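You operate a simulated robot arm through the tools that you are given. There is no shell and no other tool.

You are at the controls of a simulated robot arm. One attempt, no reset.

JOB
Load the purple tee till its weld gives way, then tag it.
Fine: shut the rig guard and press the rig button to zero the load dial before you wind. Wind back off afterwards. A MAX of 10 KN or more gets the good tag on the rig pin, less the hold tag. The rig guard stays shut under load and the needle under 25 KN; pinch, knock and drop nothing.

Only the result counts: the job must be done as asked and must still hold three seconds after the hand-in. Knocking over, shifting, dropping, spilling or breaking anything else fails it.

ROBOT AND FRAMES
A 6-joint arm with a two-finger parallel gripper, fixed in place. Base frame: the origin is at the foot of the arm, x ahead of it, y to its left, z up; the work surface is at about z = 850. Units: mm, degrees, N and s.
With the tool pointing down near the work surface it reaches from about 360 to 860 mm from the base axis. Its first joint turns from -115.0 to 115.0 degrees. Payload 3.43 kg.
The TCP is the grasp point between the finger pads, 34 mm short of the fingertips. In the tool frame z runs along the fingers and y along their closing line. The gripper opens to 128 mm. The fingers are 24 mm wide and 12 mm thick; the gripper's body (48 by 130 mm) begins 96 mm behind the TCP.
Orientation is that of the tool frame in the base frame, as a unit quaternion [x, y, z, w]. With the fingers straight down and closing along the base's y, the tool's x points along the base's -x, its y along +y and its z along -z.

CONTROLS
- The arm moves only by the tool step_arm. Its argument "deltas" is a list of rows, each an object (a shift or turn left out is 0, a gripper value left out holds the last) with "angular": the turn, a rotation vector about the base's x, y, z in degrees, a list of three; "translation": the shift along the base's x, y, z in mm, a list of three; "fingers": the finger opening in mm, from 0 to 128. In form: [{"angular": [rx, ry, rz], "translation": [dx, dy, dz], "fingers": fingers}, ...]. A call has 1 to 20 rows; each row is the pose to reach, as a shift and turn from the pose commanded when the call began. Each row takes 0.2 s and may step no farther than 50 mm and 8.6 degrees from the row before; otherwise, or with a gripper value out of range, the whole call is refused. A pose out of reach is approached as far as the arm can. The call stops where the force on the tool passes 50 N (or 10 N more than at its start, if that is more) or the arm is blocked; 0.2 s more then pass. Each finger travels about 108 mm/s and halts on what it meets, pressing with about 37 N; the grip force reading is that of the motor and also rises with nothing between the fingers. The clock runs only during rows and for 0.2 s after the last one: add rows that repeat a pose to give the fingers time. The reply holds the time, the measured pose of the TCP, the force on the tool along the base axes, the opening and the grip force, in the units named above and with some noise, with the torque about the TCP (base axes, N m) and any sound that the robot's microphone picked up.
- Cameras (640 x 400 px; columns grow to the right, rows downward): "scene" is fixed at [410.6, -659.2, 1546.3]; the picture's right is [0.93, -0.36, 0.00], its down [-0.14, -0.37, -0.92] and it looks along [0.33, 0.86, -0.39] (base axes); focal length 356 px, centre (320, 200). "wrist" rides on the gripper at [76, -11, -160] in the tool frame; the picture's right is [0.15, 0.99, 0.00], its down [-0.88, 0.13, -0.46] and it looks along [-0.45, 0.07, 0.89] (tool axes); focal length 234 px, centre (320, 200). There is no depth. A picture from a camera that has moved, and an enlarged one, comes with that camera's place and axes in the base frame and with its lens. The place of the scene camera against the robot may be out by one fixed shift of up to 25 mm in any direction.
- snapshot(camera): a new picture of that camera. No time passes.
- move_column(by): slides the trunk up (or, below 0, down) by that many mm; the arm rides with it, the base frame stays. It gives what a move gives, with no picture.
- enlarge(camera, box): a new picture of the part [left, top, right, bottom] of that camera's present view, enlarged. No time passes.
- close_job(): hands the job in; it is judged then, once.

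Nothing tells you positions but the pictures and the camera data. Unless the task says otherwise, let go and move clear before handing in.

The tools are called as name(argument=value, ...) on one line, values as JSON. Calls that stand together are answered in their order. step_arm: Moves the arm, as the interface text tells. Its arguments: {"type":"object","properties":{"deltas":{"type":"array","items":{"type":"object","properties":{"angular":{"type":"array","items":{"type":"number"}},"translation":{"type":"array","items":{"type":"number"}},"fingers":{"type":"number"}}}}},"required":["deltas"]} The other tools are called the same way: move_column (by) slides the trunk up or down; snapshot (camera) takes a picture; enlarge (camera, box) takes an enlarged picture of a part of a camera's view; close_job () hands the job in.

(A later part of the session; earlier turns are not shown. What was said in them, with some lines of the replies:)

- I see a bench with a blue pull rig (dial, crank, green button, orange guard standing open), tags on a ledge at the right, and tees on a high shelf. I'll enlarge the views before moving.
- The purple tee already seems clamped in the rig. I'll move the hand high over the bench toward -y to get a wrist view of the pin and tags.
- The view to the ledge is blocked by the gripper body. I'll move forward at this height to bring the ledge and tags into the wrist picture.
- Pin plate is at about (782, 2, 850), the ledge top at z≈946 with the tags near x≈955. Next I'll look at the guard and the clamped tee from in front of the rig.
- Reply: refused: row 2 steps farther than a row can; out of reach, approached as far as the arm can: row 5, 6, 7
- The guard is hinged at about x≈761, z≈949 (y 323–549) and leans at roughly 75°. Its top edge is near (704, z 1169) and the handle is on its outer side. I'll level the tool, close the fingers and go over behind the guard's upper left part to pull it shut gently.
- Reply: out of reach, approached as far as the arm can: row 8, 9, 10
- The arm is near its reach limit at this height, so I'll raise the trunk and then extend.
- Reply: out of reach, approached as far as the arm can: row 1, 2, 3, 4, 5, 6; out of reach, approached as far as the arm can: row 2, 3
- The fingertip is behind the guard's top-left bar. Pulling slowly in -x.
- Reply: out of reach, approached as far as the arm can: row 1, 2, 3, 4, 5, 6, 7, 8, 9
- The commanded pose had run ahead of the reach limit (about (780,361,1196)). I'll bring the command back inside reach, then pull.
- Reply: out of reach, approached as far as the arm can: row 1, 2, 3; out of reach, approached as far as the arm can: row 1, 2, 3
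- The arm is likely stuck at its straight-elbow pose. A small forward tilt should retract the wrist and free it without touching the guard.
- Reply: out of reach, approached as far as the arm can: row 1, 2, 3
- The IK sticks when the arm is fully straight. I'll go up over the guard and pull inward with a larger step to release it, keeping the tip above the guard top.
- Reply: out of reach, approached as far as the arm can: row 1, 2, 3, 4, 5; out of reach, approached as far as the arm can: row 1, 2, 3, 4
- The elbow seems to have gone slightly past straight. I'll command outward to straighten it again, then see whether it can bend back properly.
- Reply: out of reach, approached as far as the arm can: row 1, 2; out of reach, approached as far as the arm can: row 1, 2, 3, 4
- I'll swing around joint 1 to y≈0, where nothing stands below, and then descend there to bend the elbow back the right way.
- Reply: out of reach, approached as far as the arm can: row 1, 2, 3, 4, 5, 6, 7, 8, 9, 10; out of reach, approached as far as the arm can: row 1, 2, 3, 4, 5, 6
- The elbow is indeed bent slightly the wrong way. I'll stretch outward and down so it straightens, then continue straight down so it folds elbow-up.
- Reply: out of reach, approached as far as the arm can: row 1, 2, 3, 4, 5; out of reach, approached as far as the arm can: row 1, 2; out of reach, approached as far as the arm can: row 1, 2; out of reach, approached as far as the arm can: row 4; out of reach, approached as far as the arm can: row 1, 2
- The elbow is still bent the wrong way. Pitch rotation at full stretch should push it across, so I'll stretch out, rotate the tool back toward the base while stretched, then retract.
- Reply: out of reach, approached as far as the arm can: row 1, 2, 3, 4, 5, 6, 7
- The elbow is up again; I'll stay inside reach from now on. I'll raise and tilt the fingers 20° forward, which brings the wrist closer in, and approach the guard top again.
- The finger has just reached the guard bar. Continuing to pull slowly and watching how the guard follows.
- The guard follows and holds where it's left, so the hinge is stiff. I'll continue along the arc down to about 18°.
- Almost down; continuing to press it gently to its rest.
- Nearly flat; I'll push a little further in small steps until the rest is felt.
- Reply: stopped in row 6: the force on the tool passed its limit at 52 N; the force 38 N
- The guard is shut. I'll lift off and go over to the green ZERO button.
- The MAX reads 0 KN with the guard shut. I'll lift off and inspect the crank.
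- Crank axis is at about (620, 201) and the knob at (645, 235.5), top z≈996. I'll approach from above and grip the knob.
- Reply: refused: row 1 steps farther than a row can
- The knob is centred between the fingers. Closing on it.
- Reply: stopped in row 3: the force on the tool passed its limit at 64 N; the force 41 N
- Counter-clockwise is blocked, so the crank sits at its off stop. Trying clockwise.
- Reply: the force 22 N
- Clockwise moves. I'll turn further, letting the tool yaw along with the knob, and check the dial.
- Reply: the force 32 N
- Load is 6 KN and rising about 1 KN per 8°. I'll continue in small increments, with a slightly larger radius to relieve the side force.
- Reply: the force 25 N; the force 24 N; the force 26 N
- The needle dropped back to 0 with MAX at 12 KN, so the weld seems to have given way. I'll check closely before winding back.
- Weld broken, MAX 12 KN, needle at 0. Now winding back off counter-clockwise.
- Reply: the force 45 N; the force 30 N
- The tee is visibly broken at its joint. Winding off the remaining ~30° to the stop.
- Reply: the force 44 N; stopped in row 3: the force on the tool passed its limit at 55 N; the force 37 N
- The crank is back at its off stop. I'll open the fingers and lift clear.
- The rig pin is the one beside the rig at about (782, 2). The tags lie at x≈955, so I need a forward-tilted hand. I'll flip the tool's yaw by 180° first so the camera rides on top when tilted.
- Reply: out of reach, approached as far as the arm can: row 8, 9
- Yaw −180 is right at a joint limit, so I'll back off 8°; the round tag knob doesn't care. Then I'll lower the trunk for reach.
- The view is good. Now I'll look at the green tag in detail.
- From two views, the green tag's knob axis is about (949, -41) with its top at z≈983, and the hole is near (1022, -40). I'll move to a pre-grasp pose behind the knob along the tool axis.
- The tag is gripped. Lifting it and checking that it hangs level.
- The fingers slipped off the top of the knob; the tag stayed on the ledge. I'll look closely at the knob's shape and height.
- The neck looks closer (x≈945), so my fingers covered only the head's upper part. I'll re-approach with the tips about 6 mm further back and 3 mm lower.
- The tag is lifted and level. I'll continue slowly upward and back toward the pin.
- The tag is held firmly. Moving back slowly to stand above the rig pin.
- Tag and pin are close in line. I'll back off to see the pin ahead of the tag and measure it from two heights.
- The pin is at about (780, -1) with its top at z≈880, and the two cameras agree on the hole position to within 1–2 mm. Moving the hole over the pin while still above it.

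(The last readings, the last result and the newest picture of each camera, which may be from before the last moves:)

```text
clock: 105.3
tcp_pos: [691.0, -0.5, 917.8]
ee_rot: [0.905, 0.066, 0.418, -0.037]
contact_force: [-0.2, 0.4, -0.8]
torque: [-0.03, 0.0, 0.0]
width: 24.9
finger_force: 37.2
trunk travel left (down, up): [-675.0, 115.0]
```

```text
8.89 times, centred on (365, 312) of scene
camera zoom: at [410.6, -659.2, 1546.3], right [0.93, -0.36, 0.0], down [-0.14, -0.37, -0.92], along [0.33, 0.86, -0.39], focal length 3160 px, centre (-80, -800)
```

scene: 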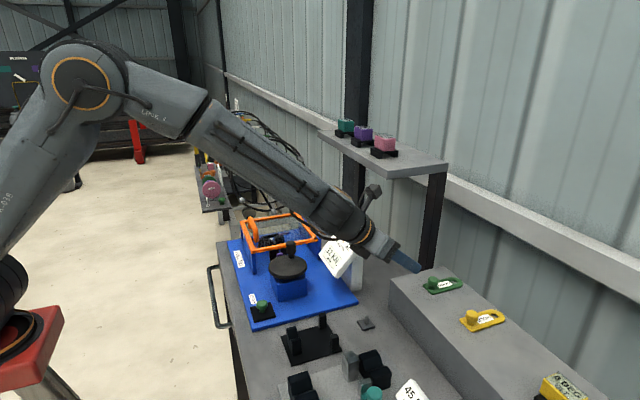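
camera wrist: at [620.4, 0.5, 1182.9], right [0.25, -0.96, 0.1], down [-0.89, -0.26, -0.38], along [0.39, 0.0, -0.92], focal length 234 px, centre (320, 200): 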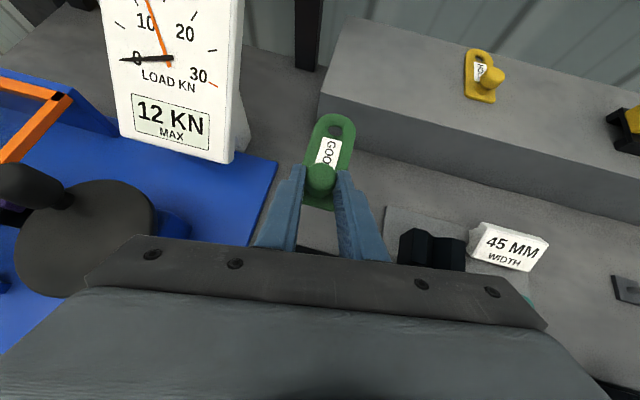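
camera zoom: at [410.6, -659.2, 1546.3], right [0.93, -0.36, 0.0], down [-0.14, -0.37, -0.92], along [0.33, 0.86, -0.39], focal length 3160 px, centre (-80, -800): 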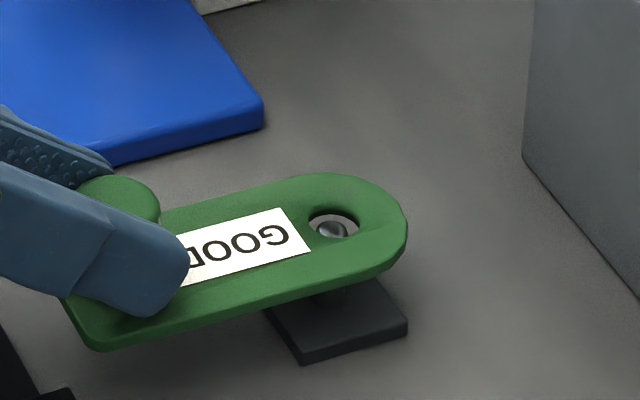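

The pin tip shows centred inside the hole in both views. Lowering the tag onto the pin.

step_arm(deltas=[{"translation": [0, 0, -4]}, {"translation": [0, 0, -8]}, {"translation": [0, 0, -12]}, {"translation": [0, 0, -15]}])

enlarge(camera="wrist", box=[300, 100, 380, 160])

enlarge(camera="scene", box=[335, 290, 395, 335])

```text
clock: 106.3
tcp_pos: [690.3, -1.7, 901.8]
ee_rot: [0.905, 0.066, 0.418, -0.038]
contact_force: [-0.3, -0.4, 0.2]
torque: [0.01, -0.01, -0.02]
width: 24.8
finger_force: 37.0
trunk travel left (down, up): [-675.0, 115.0]
```

```text
6.67 times, centred on (340, 130) of wrist
camera zoom: at [616.9, -3.4, 1063.7], right [0.24, -0.96, 0.1], down [-0.89, -0.26, -0.38], along [0.39, 0.0, -0.92], focal length 1561 px, centre (187, 667)
```

zoom: 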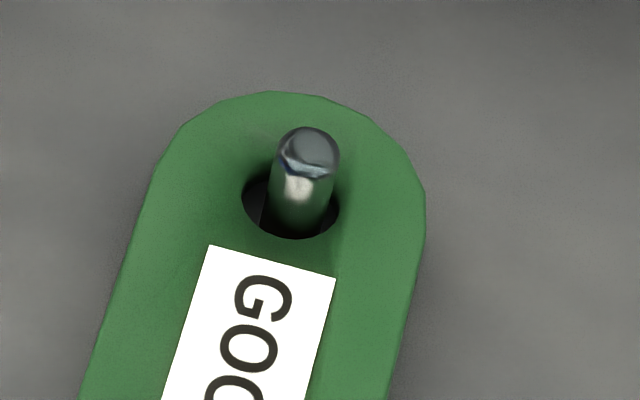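

```text
8.89 times, centred on (365, 312) of scene
camera zoom: at [410.6, -659.2, 1546.3], right [0.93, -0.36, 0.0], down [-0.14, -0.37, -0.92], along [0.33, 0.86, -0.39], focal length 3160 px, centre (-80, -800)
```

zoom: 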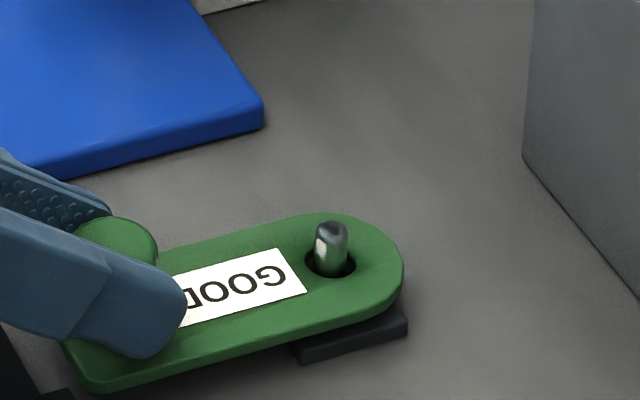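

step_arm(deltas=[{"translation": [0, -1, -1.5]}, {"translation": [0, -1, -3]}, {"translation": [0, -1, -4.5]}, {"translation": [0, -1, -6]}, {"translation": [0, -1, -7.5]}])

enlarge(camera="scene", box=[320, 280, 400, 340])

enlarge(camera="wrist", box=[270, 80, 390, 180])

```text
clock: 107.5
tcp_pos: [690.7, -3.2, 898.4]
ee_rot: [0.904, 0.067, 0.421, -0.037]
contact_force: [-13.2, -1.4, 34.0]
torque: [0.86, 0.77, 0.35]
width: 25.0
finger_force: 36.7
trunk travel left (down, up): [-675.0, 115.0]
```

```text
6.67 times, centred on (360, 310) of scene
camera zoom: at [410.6, -659.2, 1546.3], right [0.93, -0.36, 0.0], down [-0.14, -0.37, -0.92], along [0.33, 0.86, -0.39], focal length 2370 px, centre (53, -533)
```

zoom: 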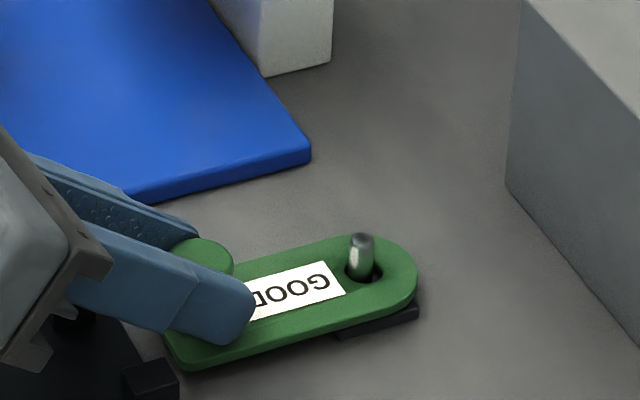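

```text
4.00 times, centred on (330, 130) of wrist
camera zoom: at [616.4, -4.4, 1059.3], right [0.24, -0.96, 0.1], down [-0.89, -0.26, -0.38], along [0.39, 0.01, -0.92], focal length 937 px, centre (280, 480)
```

zoom: 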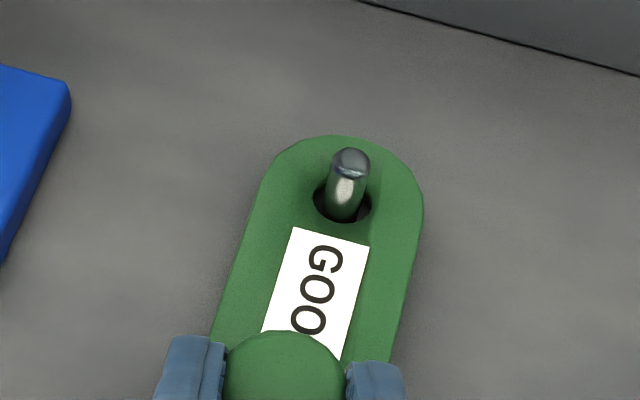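

Something stops the descent at about 898, and the torque suggests a finger is touching a post of the black fixture rather than the tag touching the plate. I'll ease up and look.

step_arm(deltas=[{"translation": [0, 0, 3]}, {"translation": [0, 0, 6]}])

enlarge(camera="scene", box=[270, 270, 390, 360])

snapshot(camera="wrist")

```text
clock: 108.2
tcp_pos: [689.1, -2.9, 900.3]
ee_rot: [0.907, 0.066, 0.415, -0.038]
contact_force: [0.5, 0.0, -0.2]
torque: [-0.02, 0.0, -0.02]
width: 25.1
finger_force: 37.0
trunk travel left (down, up): [-675.0, 115.0]
```

```text
4.44 times, centred on (330, 315) of scene
camera zoom: at [410.6, -659.2, 1546.3], right [0.93, -0.36, 0.0], down [-0.14, -0.37, -0.92], along [0.33, 0.86, -0.39], focal length 1580 px, centre (276, -311)
```

zoom: 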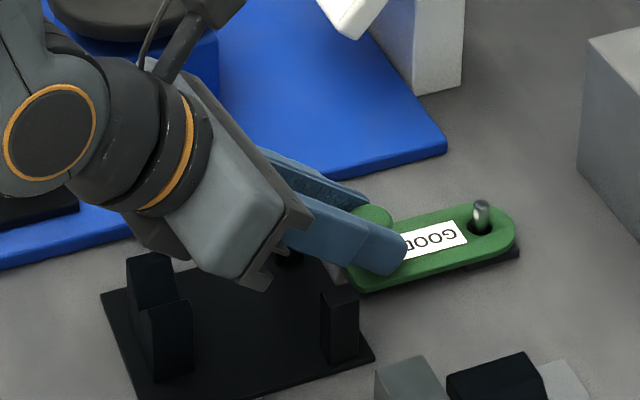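

```text
taken
camera wrist: at [616.4, -4.6, 1060.5], right [0.25, -0.96, 0.1], down [-0.89, -0.26, -0.37], along [0.38, 0.0, -0.92], focal length 234 px, centre (320, 200)
```

wrist: 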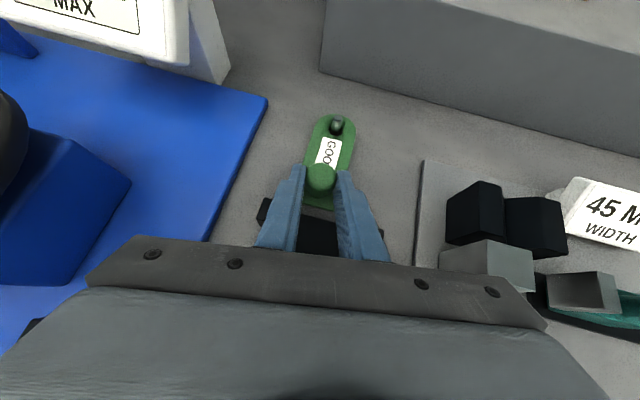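

step_arm(deltas=[{"translation": [0, 0, 2]}, {"translation": [0.1, -2.3, 2], "angular": [0, 0, 1.5]}, {"translation": [0.2, -4.7, 2], "angular": [0, 0, 3]}, {"translation": [0.2, -4.7, -1], "angular": [0, 0, 3]}, {"translation": [0.2, -4.7, -3], "angular": [0, 0, 3]}, {"translation": [0.2, -4.7, -5], "angular": [0, 0, 3]}])

enlarge(camera="scene", box=[270, 270, 390, 360])

enlarge(camera="wrist", box=[230, 90, 430, 260])

```text
clock: 109.5
tcp_pos: [690.8, -7.9, 896.1]
ee_rot: [0.903, 0.091, 0.416, -0.049]
contact_force: [0.3, -0.1, -0.4]
torque: [-0.01, -0.01, 0.05]
width: 24.9
finger_force: 37.5
trunk travel left (down, up): [-675.0, 115.0]
```

```text
4.44 times, centred on (330, 315) of scene
camera zoom: at [410.6, -659.2, 1546.3], right [0.93, -0.36, 0.0], down [-0.14, -0.37, -0.92], along [0.33, 0.86, -0.39], focal length 1580 px, centre (276, -311)
```

zoom: 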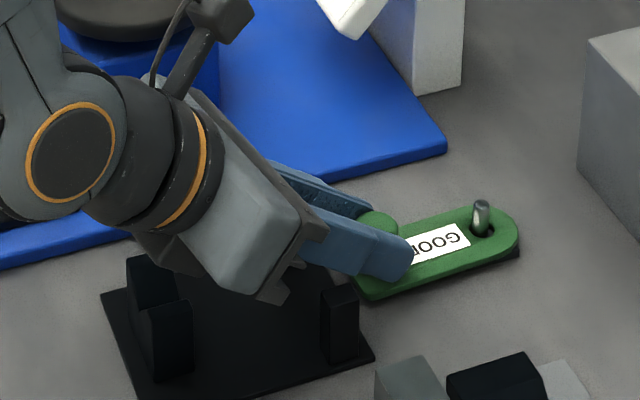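

```text
2.35 times, centred on (330, 175) of wrist
camera zoom: at [617.8, -13.1, 1057.2], right [0.3, -0.95, 0.1], down [-0.87, -0.31, -0.38], along [0.39, 0.02, -0.92], focal length 551 px, centre (296, 259)
```

zoom: 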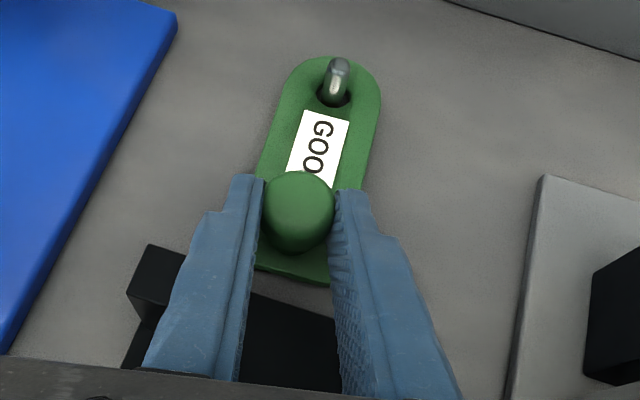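

No contact now. I'll lower the last few millimetres.

step_arm(deltas=[{"translation": [0, 0, -1]}, {"translation": [0, 0, -2]}, {"translation": [0, 0, -3]}, {"translation": [0, 0, -3]}])

enlarge(camera="scene", box=[320, 280, 400, 340])

```text
clock: 110.5
tcp_pos: [691.2, -8.0, 893.9]
ee_rot: [0.903, 0.089, 0.418, -0.048]
contact_force: [-1.3, -1.0, 9.4]
torque: [0.22, -0.69, -0.01]
width: 24.9
finger_force: 37.3
trunk travel left (down, up): [-675.0, 115.0]
```

```text
6.67 times, centred on (360, 310) of scene
camera zoom: at [410.6, -659.2, 1546.3], right [0.93, -0.36, 0.0], down [-0.14, -0.37, -0.92], along [0.33, 0.86, -0.39], focal length 2370 px, centre (53, -533)
```

zoom: 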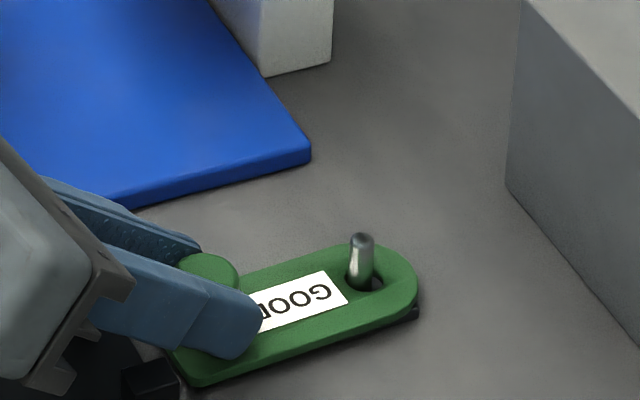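

The tag is resting on the plate around the pin (contact at the plate's edge). I'll tip the free end down slightly, then open just enough to free the knob.

step_arm(deltas=[{"translation": [-0.6, 0, -1], "angular": [0, -1, 0]}, {"translation": [-1.2, 0, -2.2], "angular": [0, -2, 0]}, {"translation": [-1.8, 0, -3.2], "angular": [0, -3, 0]}])

enlarge(camera="scene", box=[300, 280, 400, 350])

```text
clock: 111.3
tcp_pos: [690.1, -7.9, 890.4]
ee_rot: [0.892, 0.091, 0.44, -0.047]
contact_force: [1.3, 0.7, 9.8]
torque: [0.23, -0.74, 0.0]
width: 25.1
finger_force: 36.3
trunk travel left (down, up): [-675.0, 115.0]
```

```text
5.71 times, centred on (350, 315) of scene
camera zoom: at [410.6, -659.2, 1546.3], right [0.93, -0.36, 0.0], down [-0.14, -0.37, -0.92], along [0.33, 0.86, -0.39], focal length 2032 px, centre (149, -457)
```

zoom: 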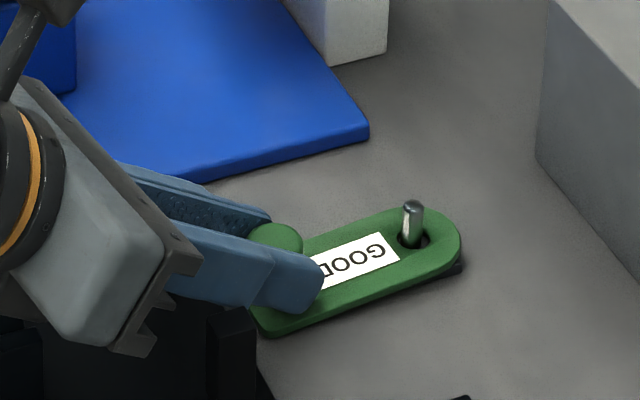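

step_arm(deltas=[{"fingers": 25}, {"fingers": 25.5}, {"fingers": 26}, {"fingers": 27}, {"fingers": 28}, {"fingers": 29}, {"fingers": 29.5}])

enlarge(camera="scene", box=[300, 280, 400, 350])

enlarge(camera="wrist", box=[230, 90, 430, 260])

```text
clock: 113.0
tcp_pos: [688.8, -6.9, 890.7]
ee_rot: [0.892, 0.093, 0.44, -0.047]
contact_force: [-1.1, 3.4, 0.1]
torque: [-0.03, -0.05, -0.12]
width: 26.9
finger_force: 0.0
trunk travel left (down, up): [-675.0, 115.0]
```

```text
5.71 times, centred on (350, 315) of scene
camera zoom: at [410.6, -659.2, 1546.3], right [0.93, -0.36, 0.0], down [-0.14, -0.37, -0.92], along [0.33, 0.86, -0.39], focal length 2032 px, centre (149, -457)
```

zoom: 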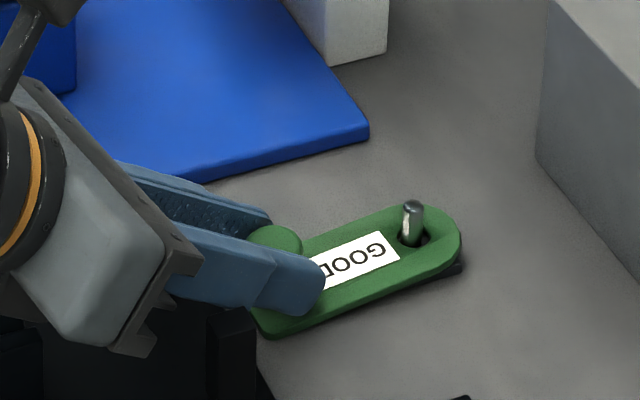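

```text
2.35 times, centred on (330, 175) of wrist
camera zoom: at [607.8, -12.8, 1047.1], right [0.29, -0.95, 0.11], down [-0.85, -0.31, -0.42], along [0.44, 0.02, -0.9], focal length 551 px, centre (296, 259)
```

zoom: 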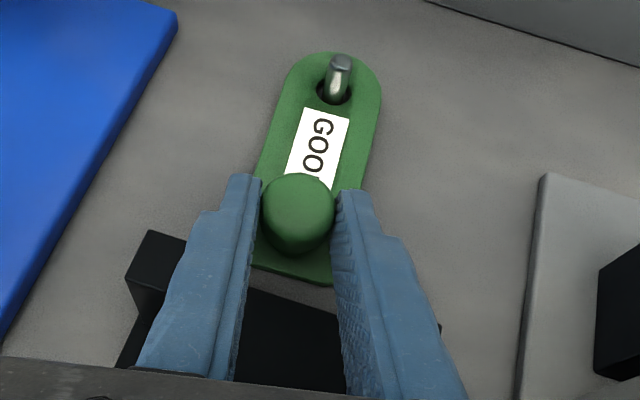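

The knob is free (opening 26.9 mm, with one finger lightly against a fixture post). I'll lift straight up without opening further.

step_arm(deltas=[{"fingers": 26.8}, {"translation": [0, 0, 3], "fingers": 26.8}, {"translation": [0, 0, 6], "fingers": 26.8}, {"translation": [0, 0, 9], "fingers": 26.8}])

enlarge(camera="wrist", box=[230, 90, 430, 260])

enlarge(camera="scene", box=[300, 280, 400, 350])

```text
clock: 114.0
tcp_pos: [689.2, -7.6, 898.6]
ee_rot: [0.892, 0.093, 0.44, -0.047]
contact_force: [0.6, 1.3, 0.8]
torque: [0.0, 0.05, -0.04]
width: 26.9
finger_force: 0.0
trunk travel left (down, up): [-675.0, 115.0]
```

```text
2.35 times, centred on (330, 175) of wrist
camera zoom: at [607.9, -13.0, 1056.3], right [0.29, -0.95, 0.11], down [-0.85, -0.31, -0.42], along [0.44, 0.02, -0.9], focal length 551 px, centre (296, 259)
```

zoom: 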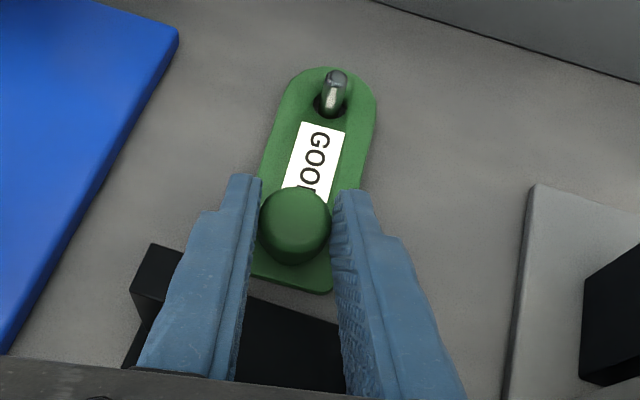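

```text
5.71 times, centred on (350, 315) of scene
camera zoom: at [410.6, -659.2, 1546.3], right [0.93, -0.36, 0.0], down [-0.14, -0.37, -0.92], along [0.33, 0.86, -0.39], focal length 2032 px, centre (149, -457)
```

zoom: 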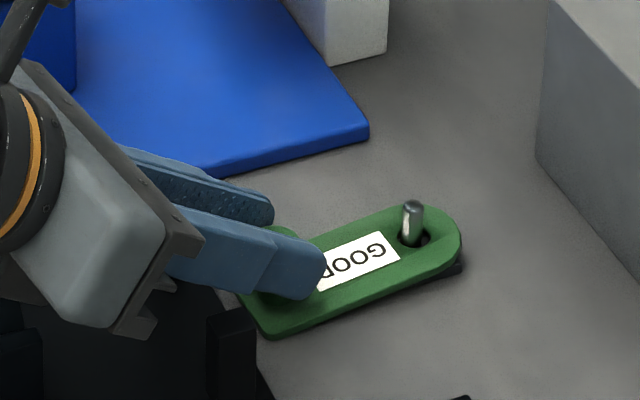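

step_arm(deltas=[{"translation": [0, 0.8, 2], "fingers": 26.8}, {"translation": [0, 0.8, 6], "fingers": 26.8}, {"translation": [0, 0.8, 12], "fingers": 26.8}, {"translation": [0, 0.8, 20], "fingers": 27}, {"translation": [0, 0.8, 30], "fingers": 28}, {"translation": [0, 0.8, 45], "fingers": 34}, {"translation": [0, 0.8, 65], "fingers": 40}, {"translation": [0, 0.8, 90], "fingers": 40}])

snapshot(camera="wrist")

enlarge(camera="scene", box=[270, 270, 400, 360])

```text
clock: 115.8
tcp_pos: [689.8, -7.0, 989.3]
ee_rot: [0.892, 0.092, 0.44, -0.047]
contact_force: [0.8, -0.7, -0.6]
torque: [-0.02, 0.02, 0.0]
width: 39.7
finger_force: 0.0
trunk travel left (down, up): [-675.0, 115.0]
```

```text
taken
camera wrist: at [607.6, -12.8, 1146.2], right [0.29, -0.95, 0.11], down [-0.85, -0.31, -0.42], along [0.44, 0.02, -0.9], focal length 234 px, centre (320, 200)
```

wrist: 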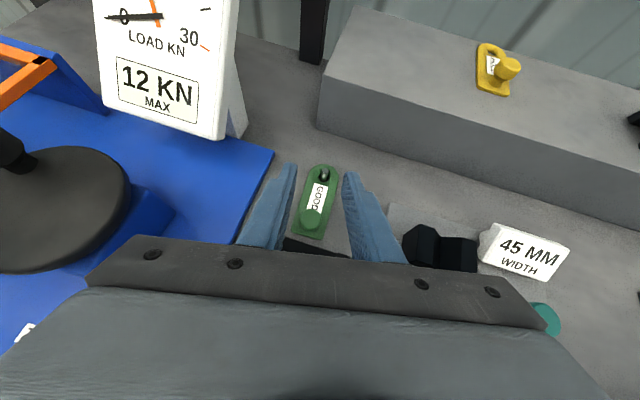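

```text
4.44 times, centred on (335, 315) of scene
camera zoom: at [410.6, -659.2, 1546.3], right [0.93, -0.36, 0.0], down [-0.14, -0.37, -0.92], along [0.33, 0.86, -0.39], focal length 1580 px, centre (253, -311)
```

zoom: 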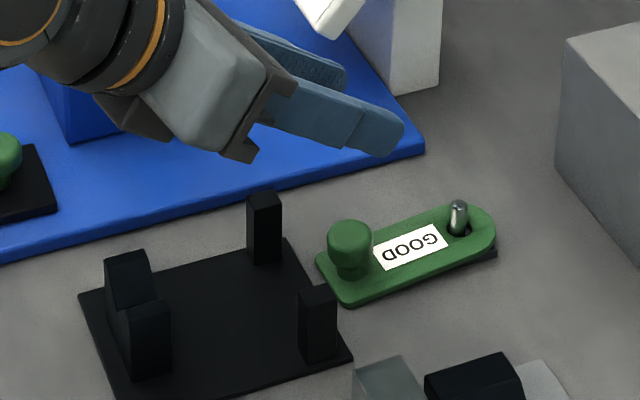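

The GOOD tag sits on the rig pin. I'll move the hand up and back, clear of everything, and take a final look.

step_arm(deltas=[{"translation": [-10, 0, 40]}, {"translation": [-30, -10, 85]}, {"translation": [-60, -30, 120], "angular": [0, 6, 0]}, {"translation": [-90, -60, 150], "angular": [0, 12, 0]}, {"translation": [-120, -90, 170], "angular": [0, 18, 0]}, {"translation": [-120, -90, 170], "angular": [0, 18, 0]}])

snapshot(camera="scene")

enlarge(camera="scene", box=[230, 200, 380, 330])

snapshot(camera="wrist")

```text
refused: row 2 steps farther than a row can; nothing moved
```

```text
taken
```

scene: 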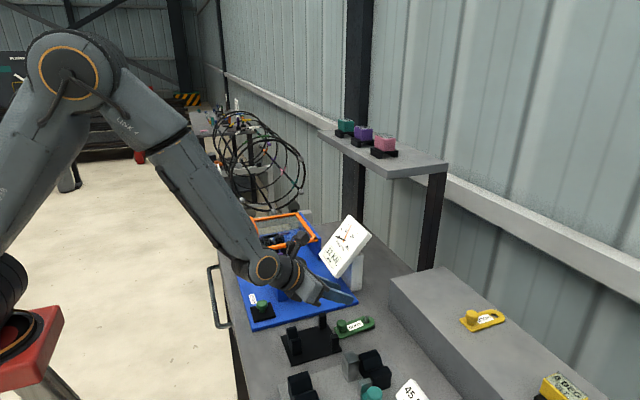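

```text
3.08 times, centred on (305, 265) of scene
camera zoom: at [410.6, -659.2, 1546.3], right [0.93, -0.36, 0.0], down [-0.14, -0.37, -0.92], along [0.33, 0.86, -0.39], focal length 1094 px, centre (366, 0)
```

zoom: 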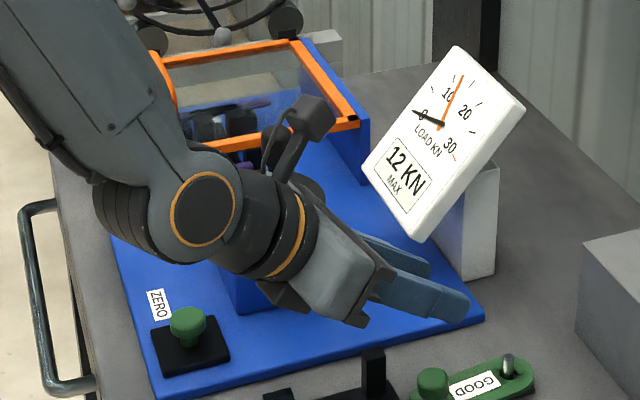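

```text
taken
camera wrist: at [607.6, -12.8, 1146.2], right [0.29, -0.95, 0.11], down [-0.85, -0.31, -0.42], along [0.44, 0.02, -0.9], focal length 234 px, centre (320, 200)
```

wrist: 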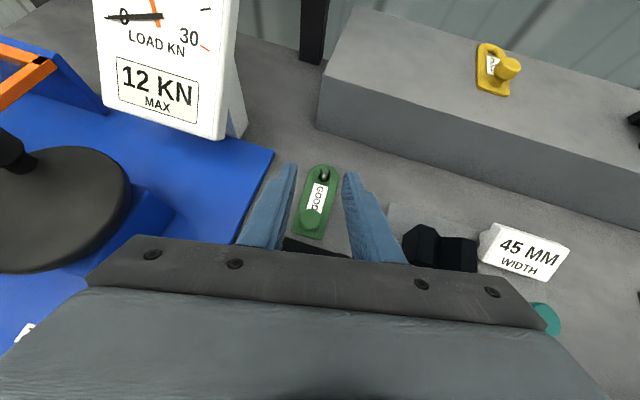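

step_arm(deltas=[{"translation": [-5, 0, 40]}, {"translation": [-10, -10, 80]}, {"translation": [-20, -30, 120]}, {"translation": [-30, -60, 155]}, {"translation": [-40, -100, 175]}, {"translation": [-50, -145, 180]}, {"translation": [-50, -185, 180]}, {"translation": [-50, -185, 180]}])

snapshot(camera="scene")

enlarge(camera="scene", box=[230, 200, 390, 350])

snapshot(camera="wrist")

```text
clock: 117.5
tcp_pos: [639.0, -192.1, 1169.4]
ee_rot: [0.893, 0.091, 0.439, -0.046]
contact_force: [0.7, -0.7, -0.5]
torque: [0.0, 0.01, -0.04]
width: 39.9
finger_force: 0.1
trunk travel left (down, up): [-675.0, 115.0]
```

```text
taken
```

scene: 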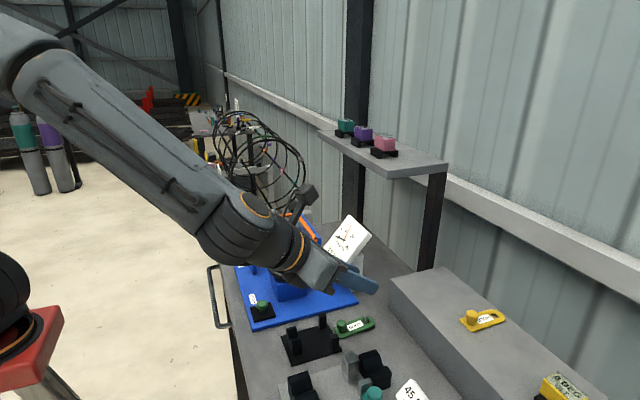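

```text
2.67 times, centred on (310, 275) of scene
camera zoom: at [410.6, -659.2, 1546.3], right [0.93, -0.36, 0.0], down [-0.14, -0.37, -0.92], along [0.33, 0.86, -0.39], focal length 948 px, centre (347, 0)
```

zoom: 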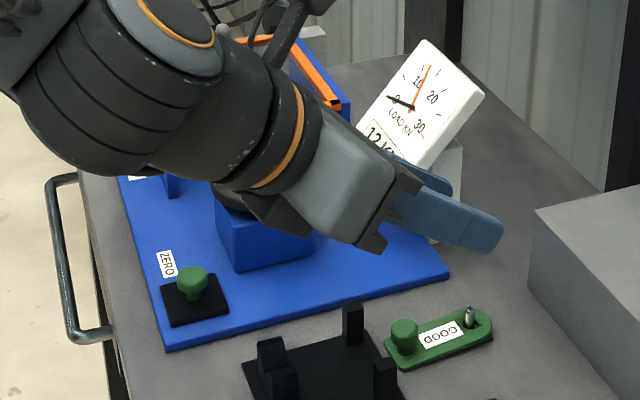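

```text
taken
camera wrist: at [557.7, -197.3, 1325.6], right [0.29, -0.95, 0.11], down [-0.85, -0.31, -0.42], along [0.44, 0.02, -0.9], focal length 234 px, centre (320, 200)
```

wrist: 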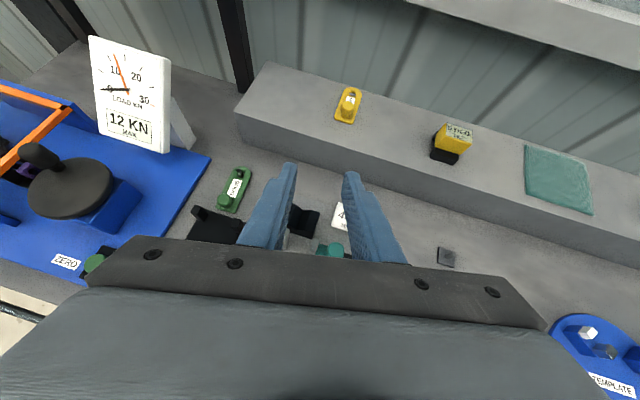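

enlarge(camera="wrist", box=[0, 30, 270, 260])

enlarge(camera="scene", box=[270, 300, 400, 400])

```text
1.74 times, centred on (135, 145) of wrist
camera zoom: at [557.7, -197.3, 1325.6], right [0.29, -0.95, 0.11], down [-0.85, -0.31, -0.42], along [0.44, 0.02, -0.9], focal length 407 px, centre (642, 296)
```

zoom: 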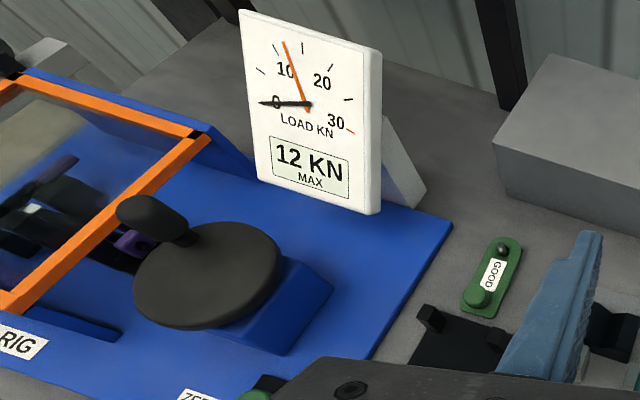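

```text
4.00 times, centred on (335, 350) of scene
camera zoom: at [410.6, -659.2, 1546.3], right [0.93, -0.36, 0.0], down [-0.14, -0.37, -0.92], along [0.33, 0.86, -0.39], focal length 1422 px, centre (260, -400)
```

zoom: 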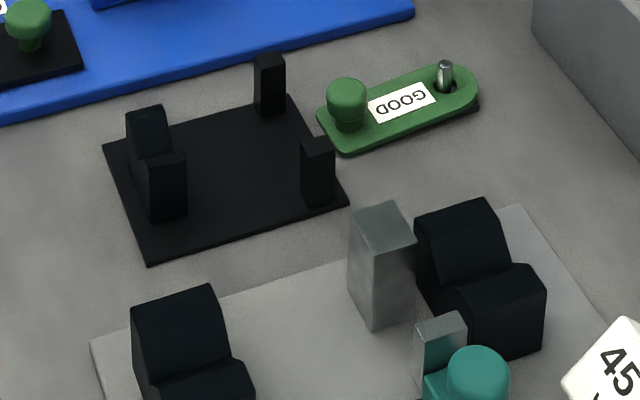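

The guard is shut, the crank is wound off, the needle is at 0 with MAX at 12 KN, and the GOOD tag sits over the rig pin. The hand is clear and nothing else looks disturbed, so I'm handing in.

close_job()

```text
The job is handed in.
```

The purple tee's weld gave way at a MAX of 12 KN, so I hung the GOOD tag on the rig pin and handed the job in.

- **Guard and zero:** I shut the guard and pressed the rig button, and the dial read 0 KN before I started winding. The guard stayed shut throughout.
- **Load:** The weld broke somewhere around 12 KN, and the needle was never seen near 25 KN. The needle dropped to 0 and the tee shows a visible break.
- **Winding off:** The crank is back at its off stop, with the needle at 0.
- **Tag slip:** On my first try at the tag, the fingers slipped off its knob while lifting. The tag stayed on the ledge and I picked it up on the second try.
- **Finger contact:** While lowering the tag, a finger pressed on a post of the black fixture beside the pin at about 34 N. Another finger brushed a post lightly at about 3 N as I let go. The fixture looks unmoved in the final pictures.

I took the rig pin to be the one right beside the rig. There is a second, similar pin further along the bench.
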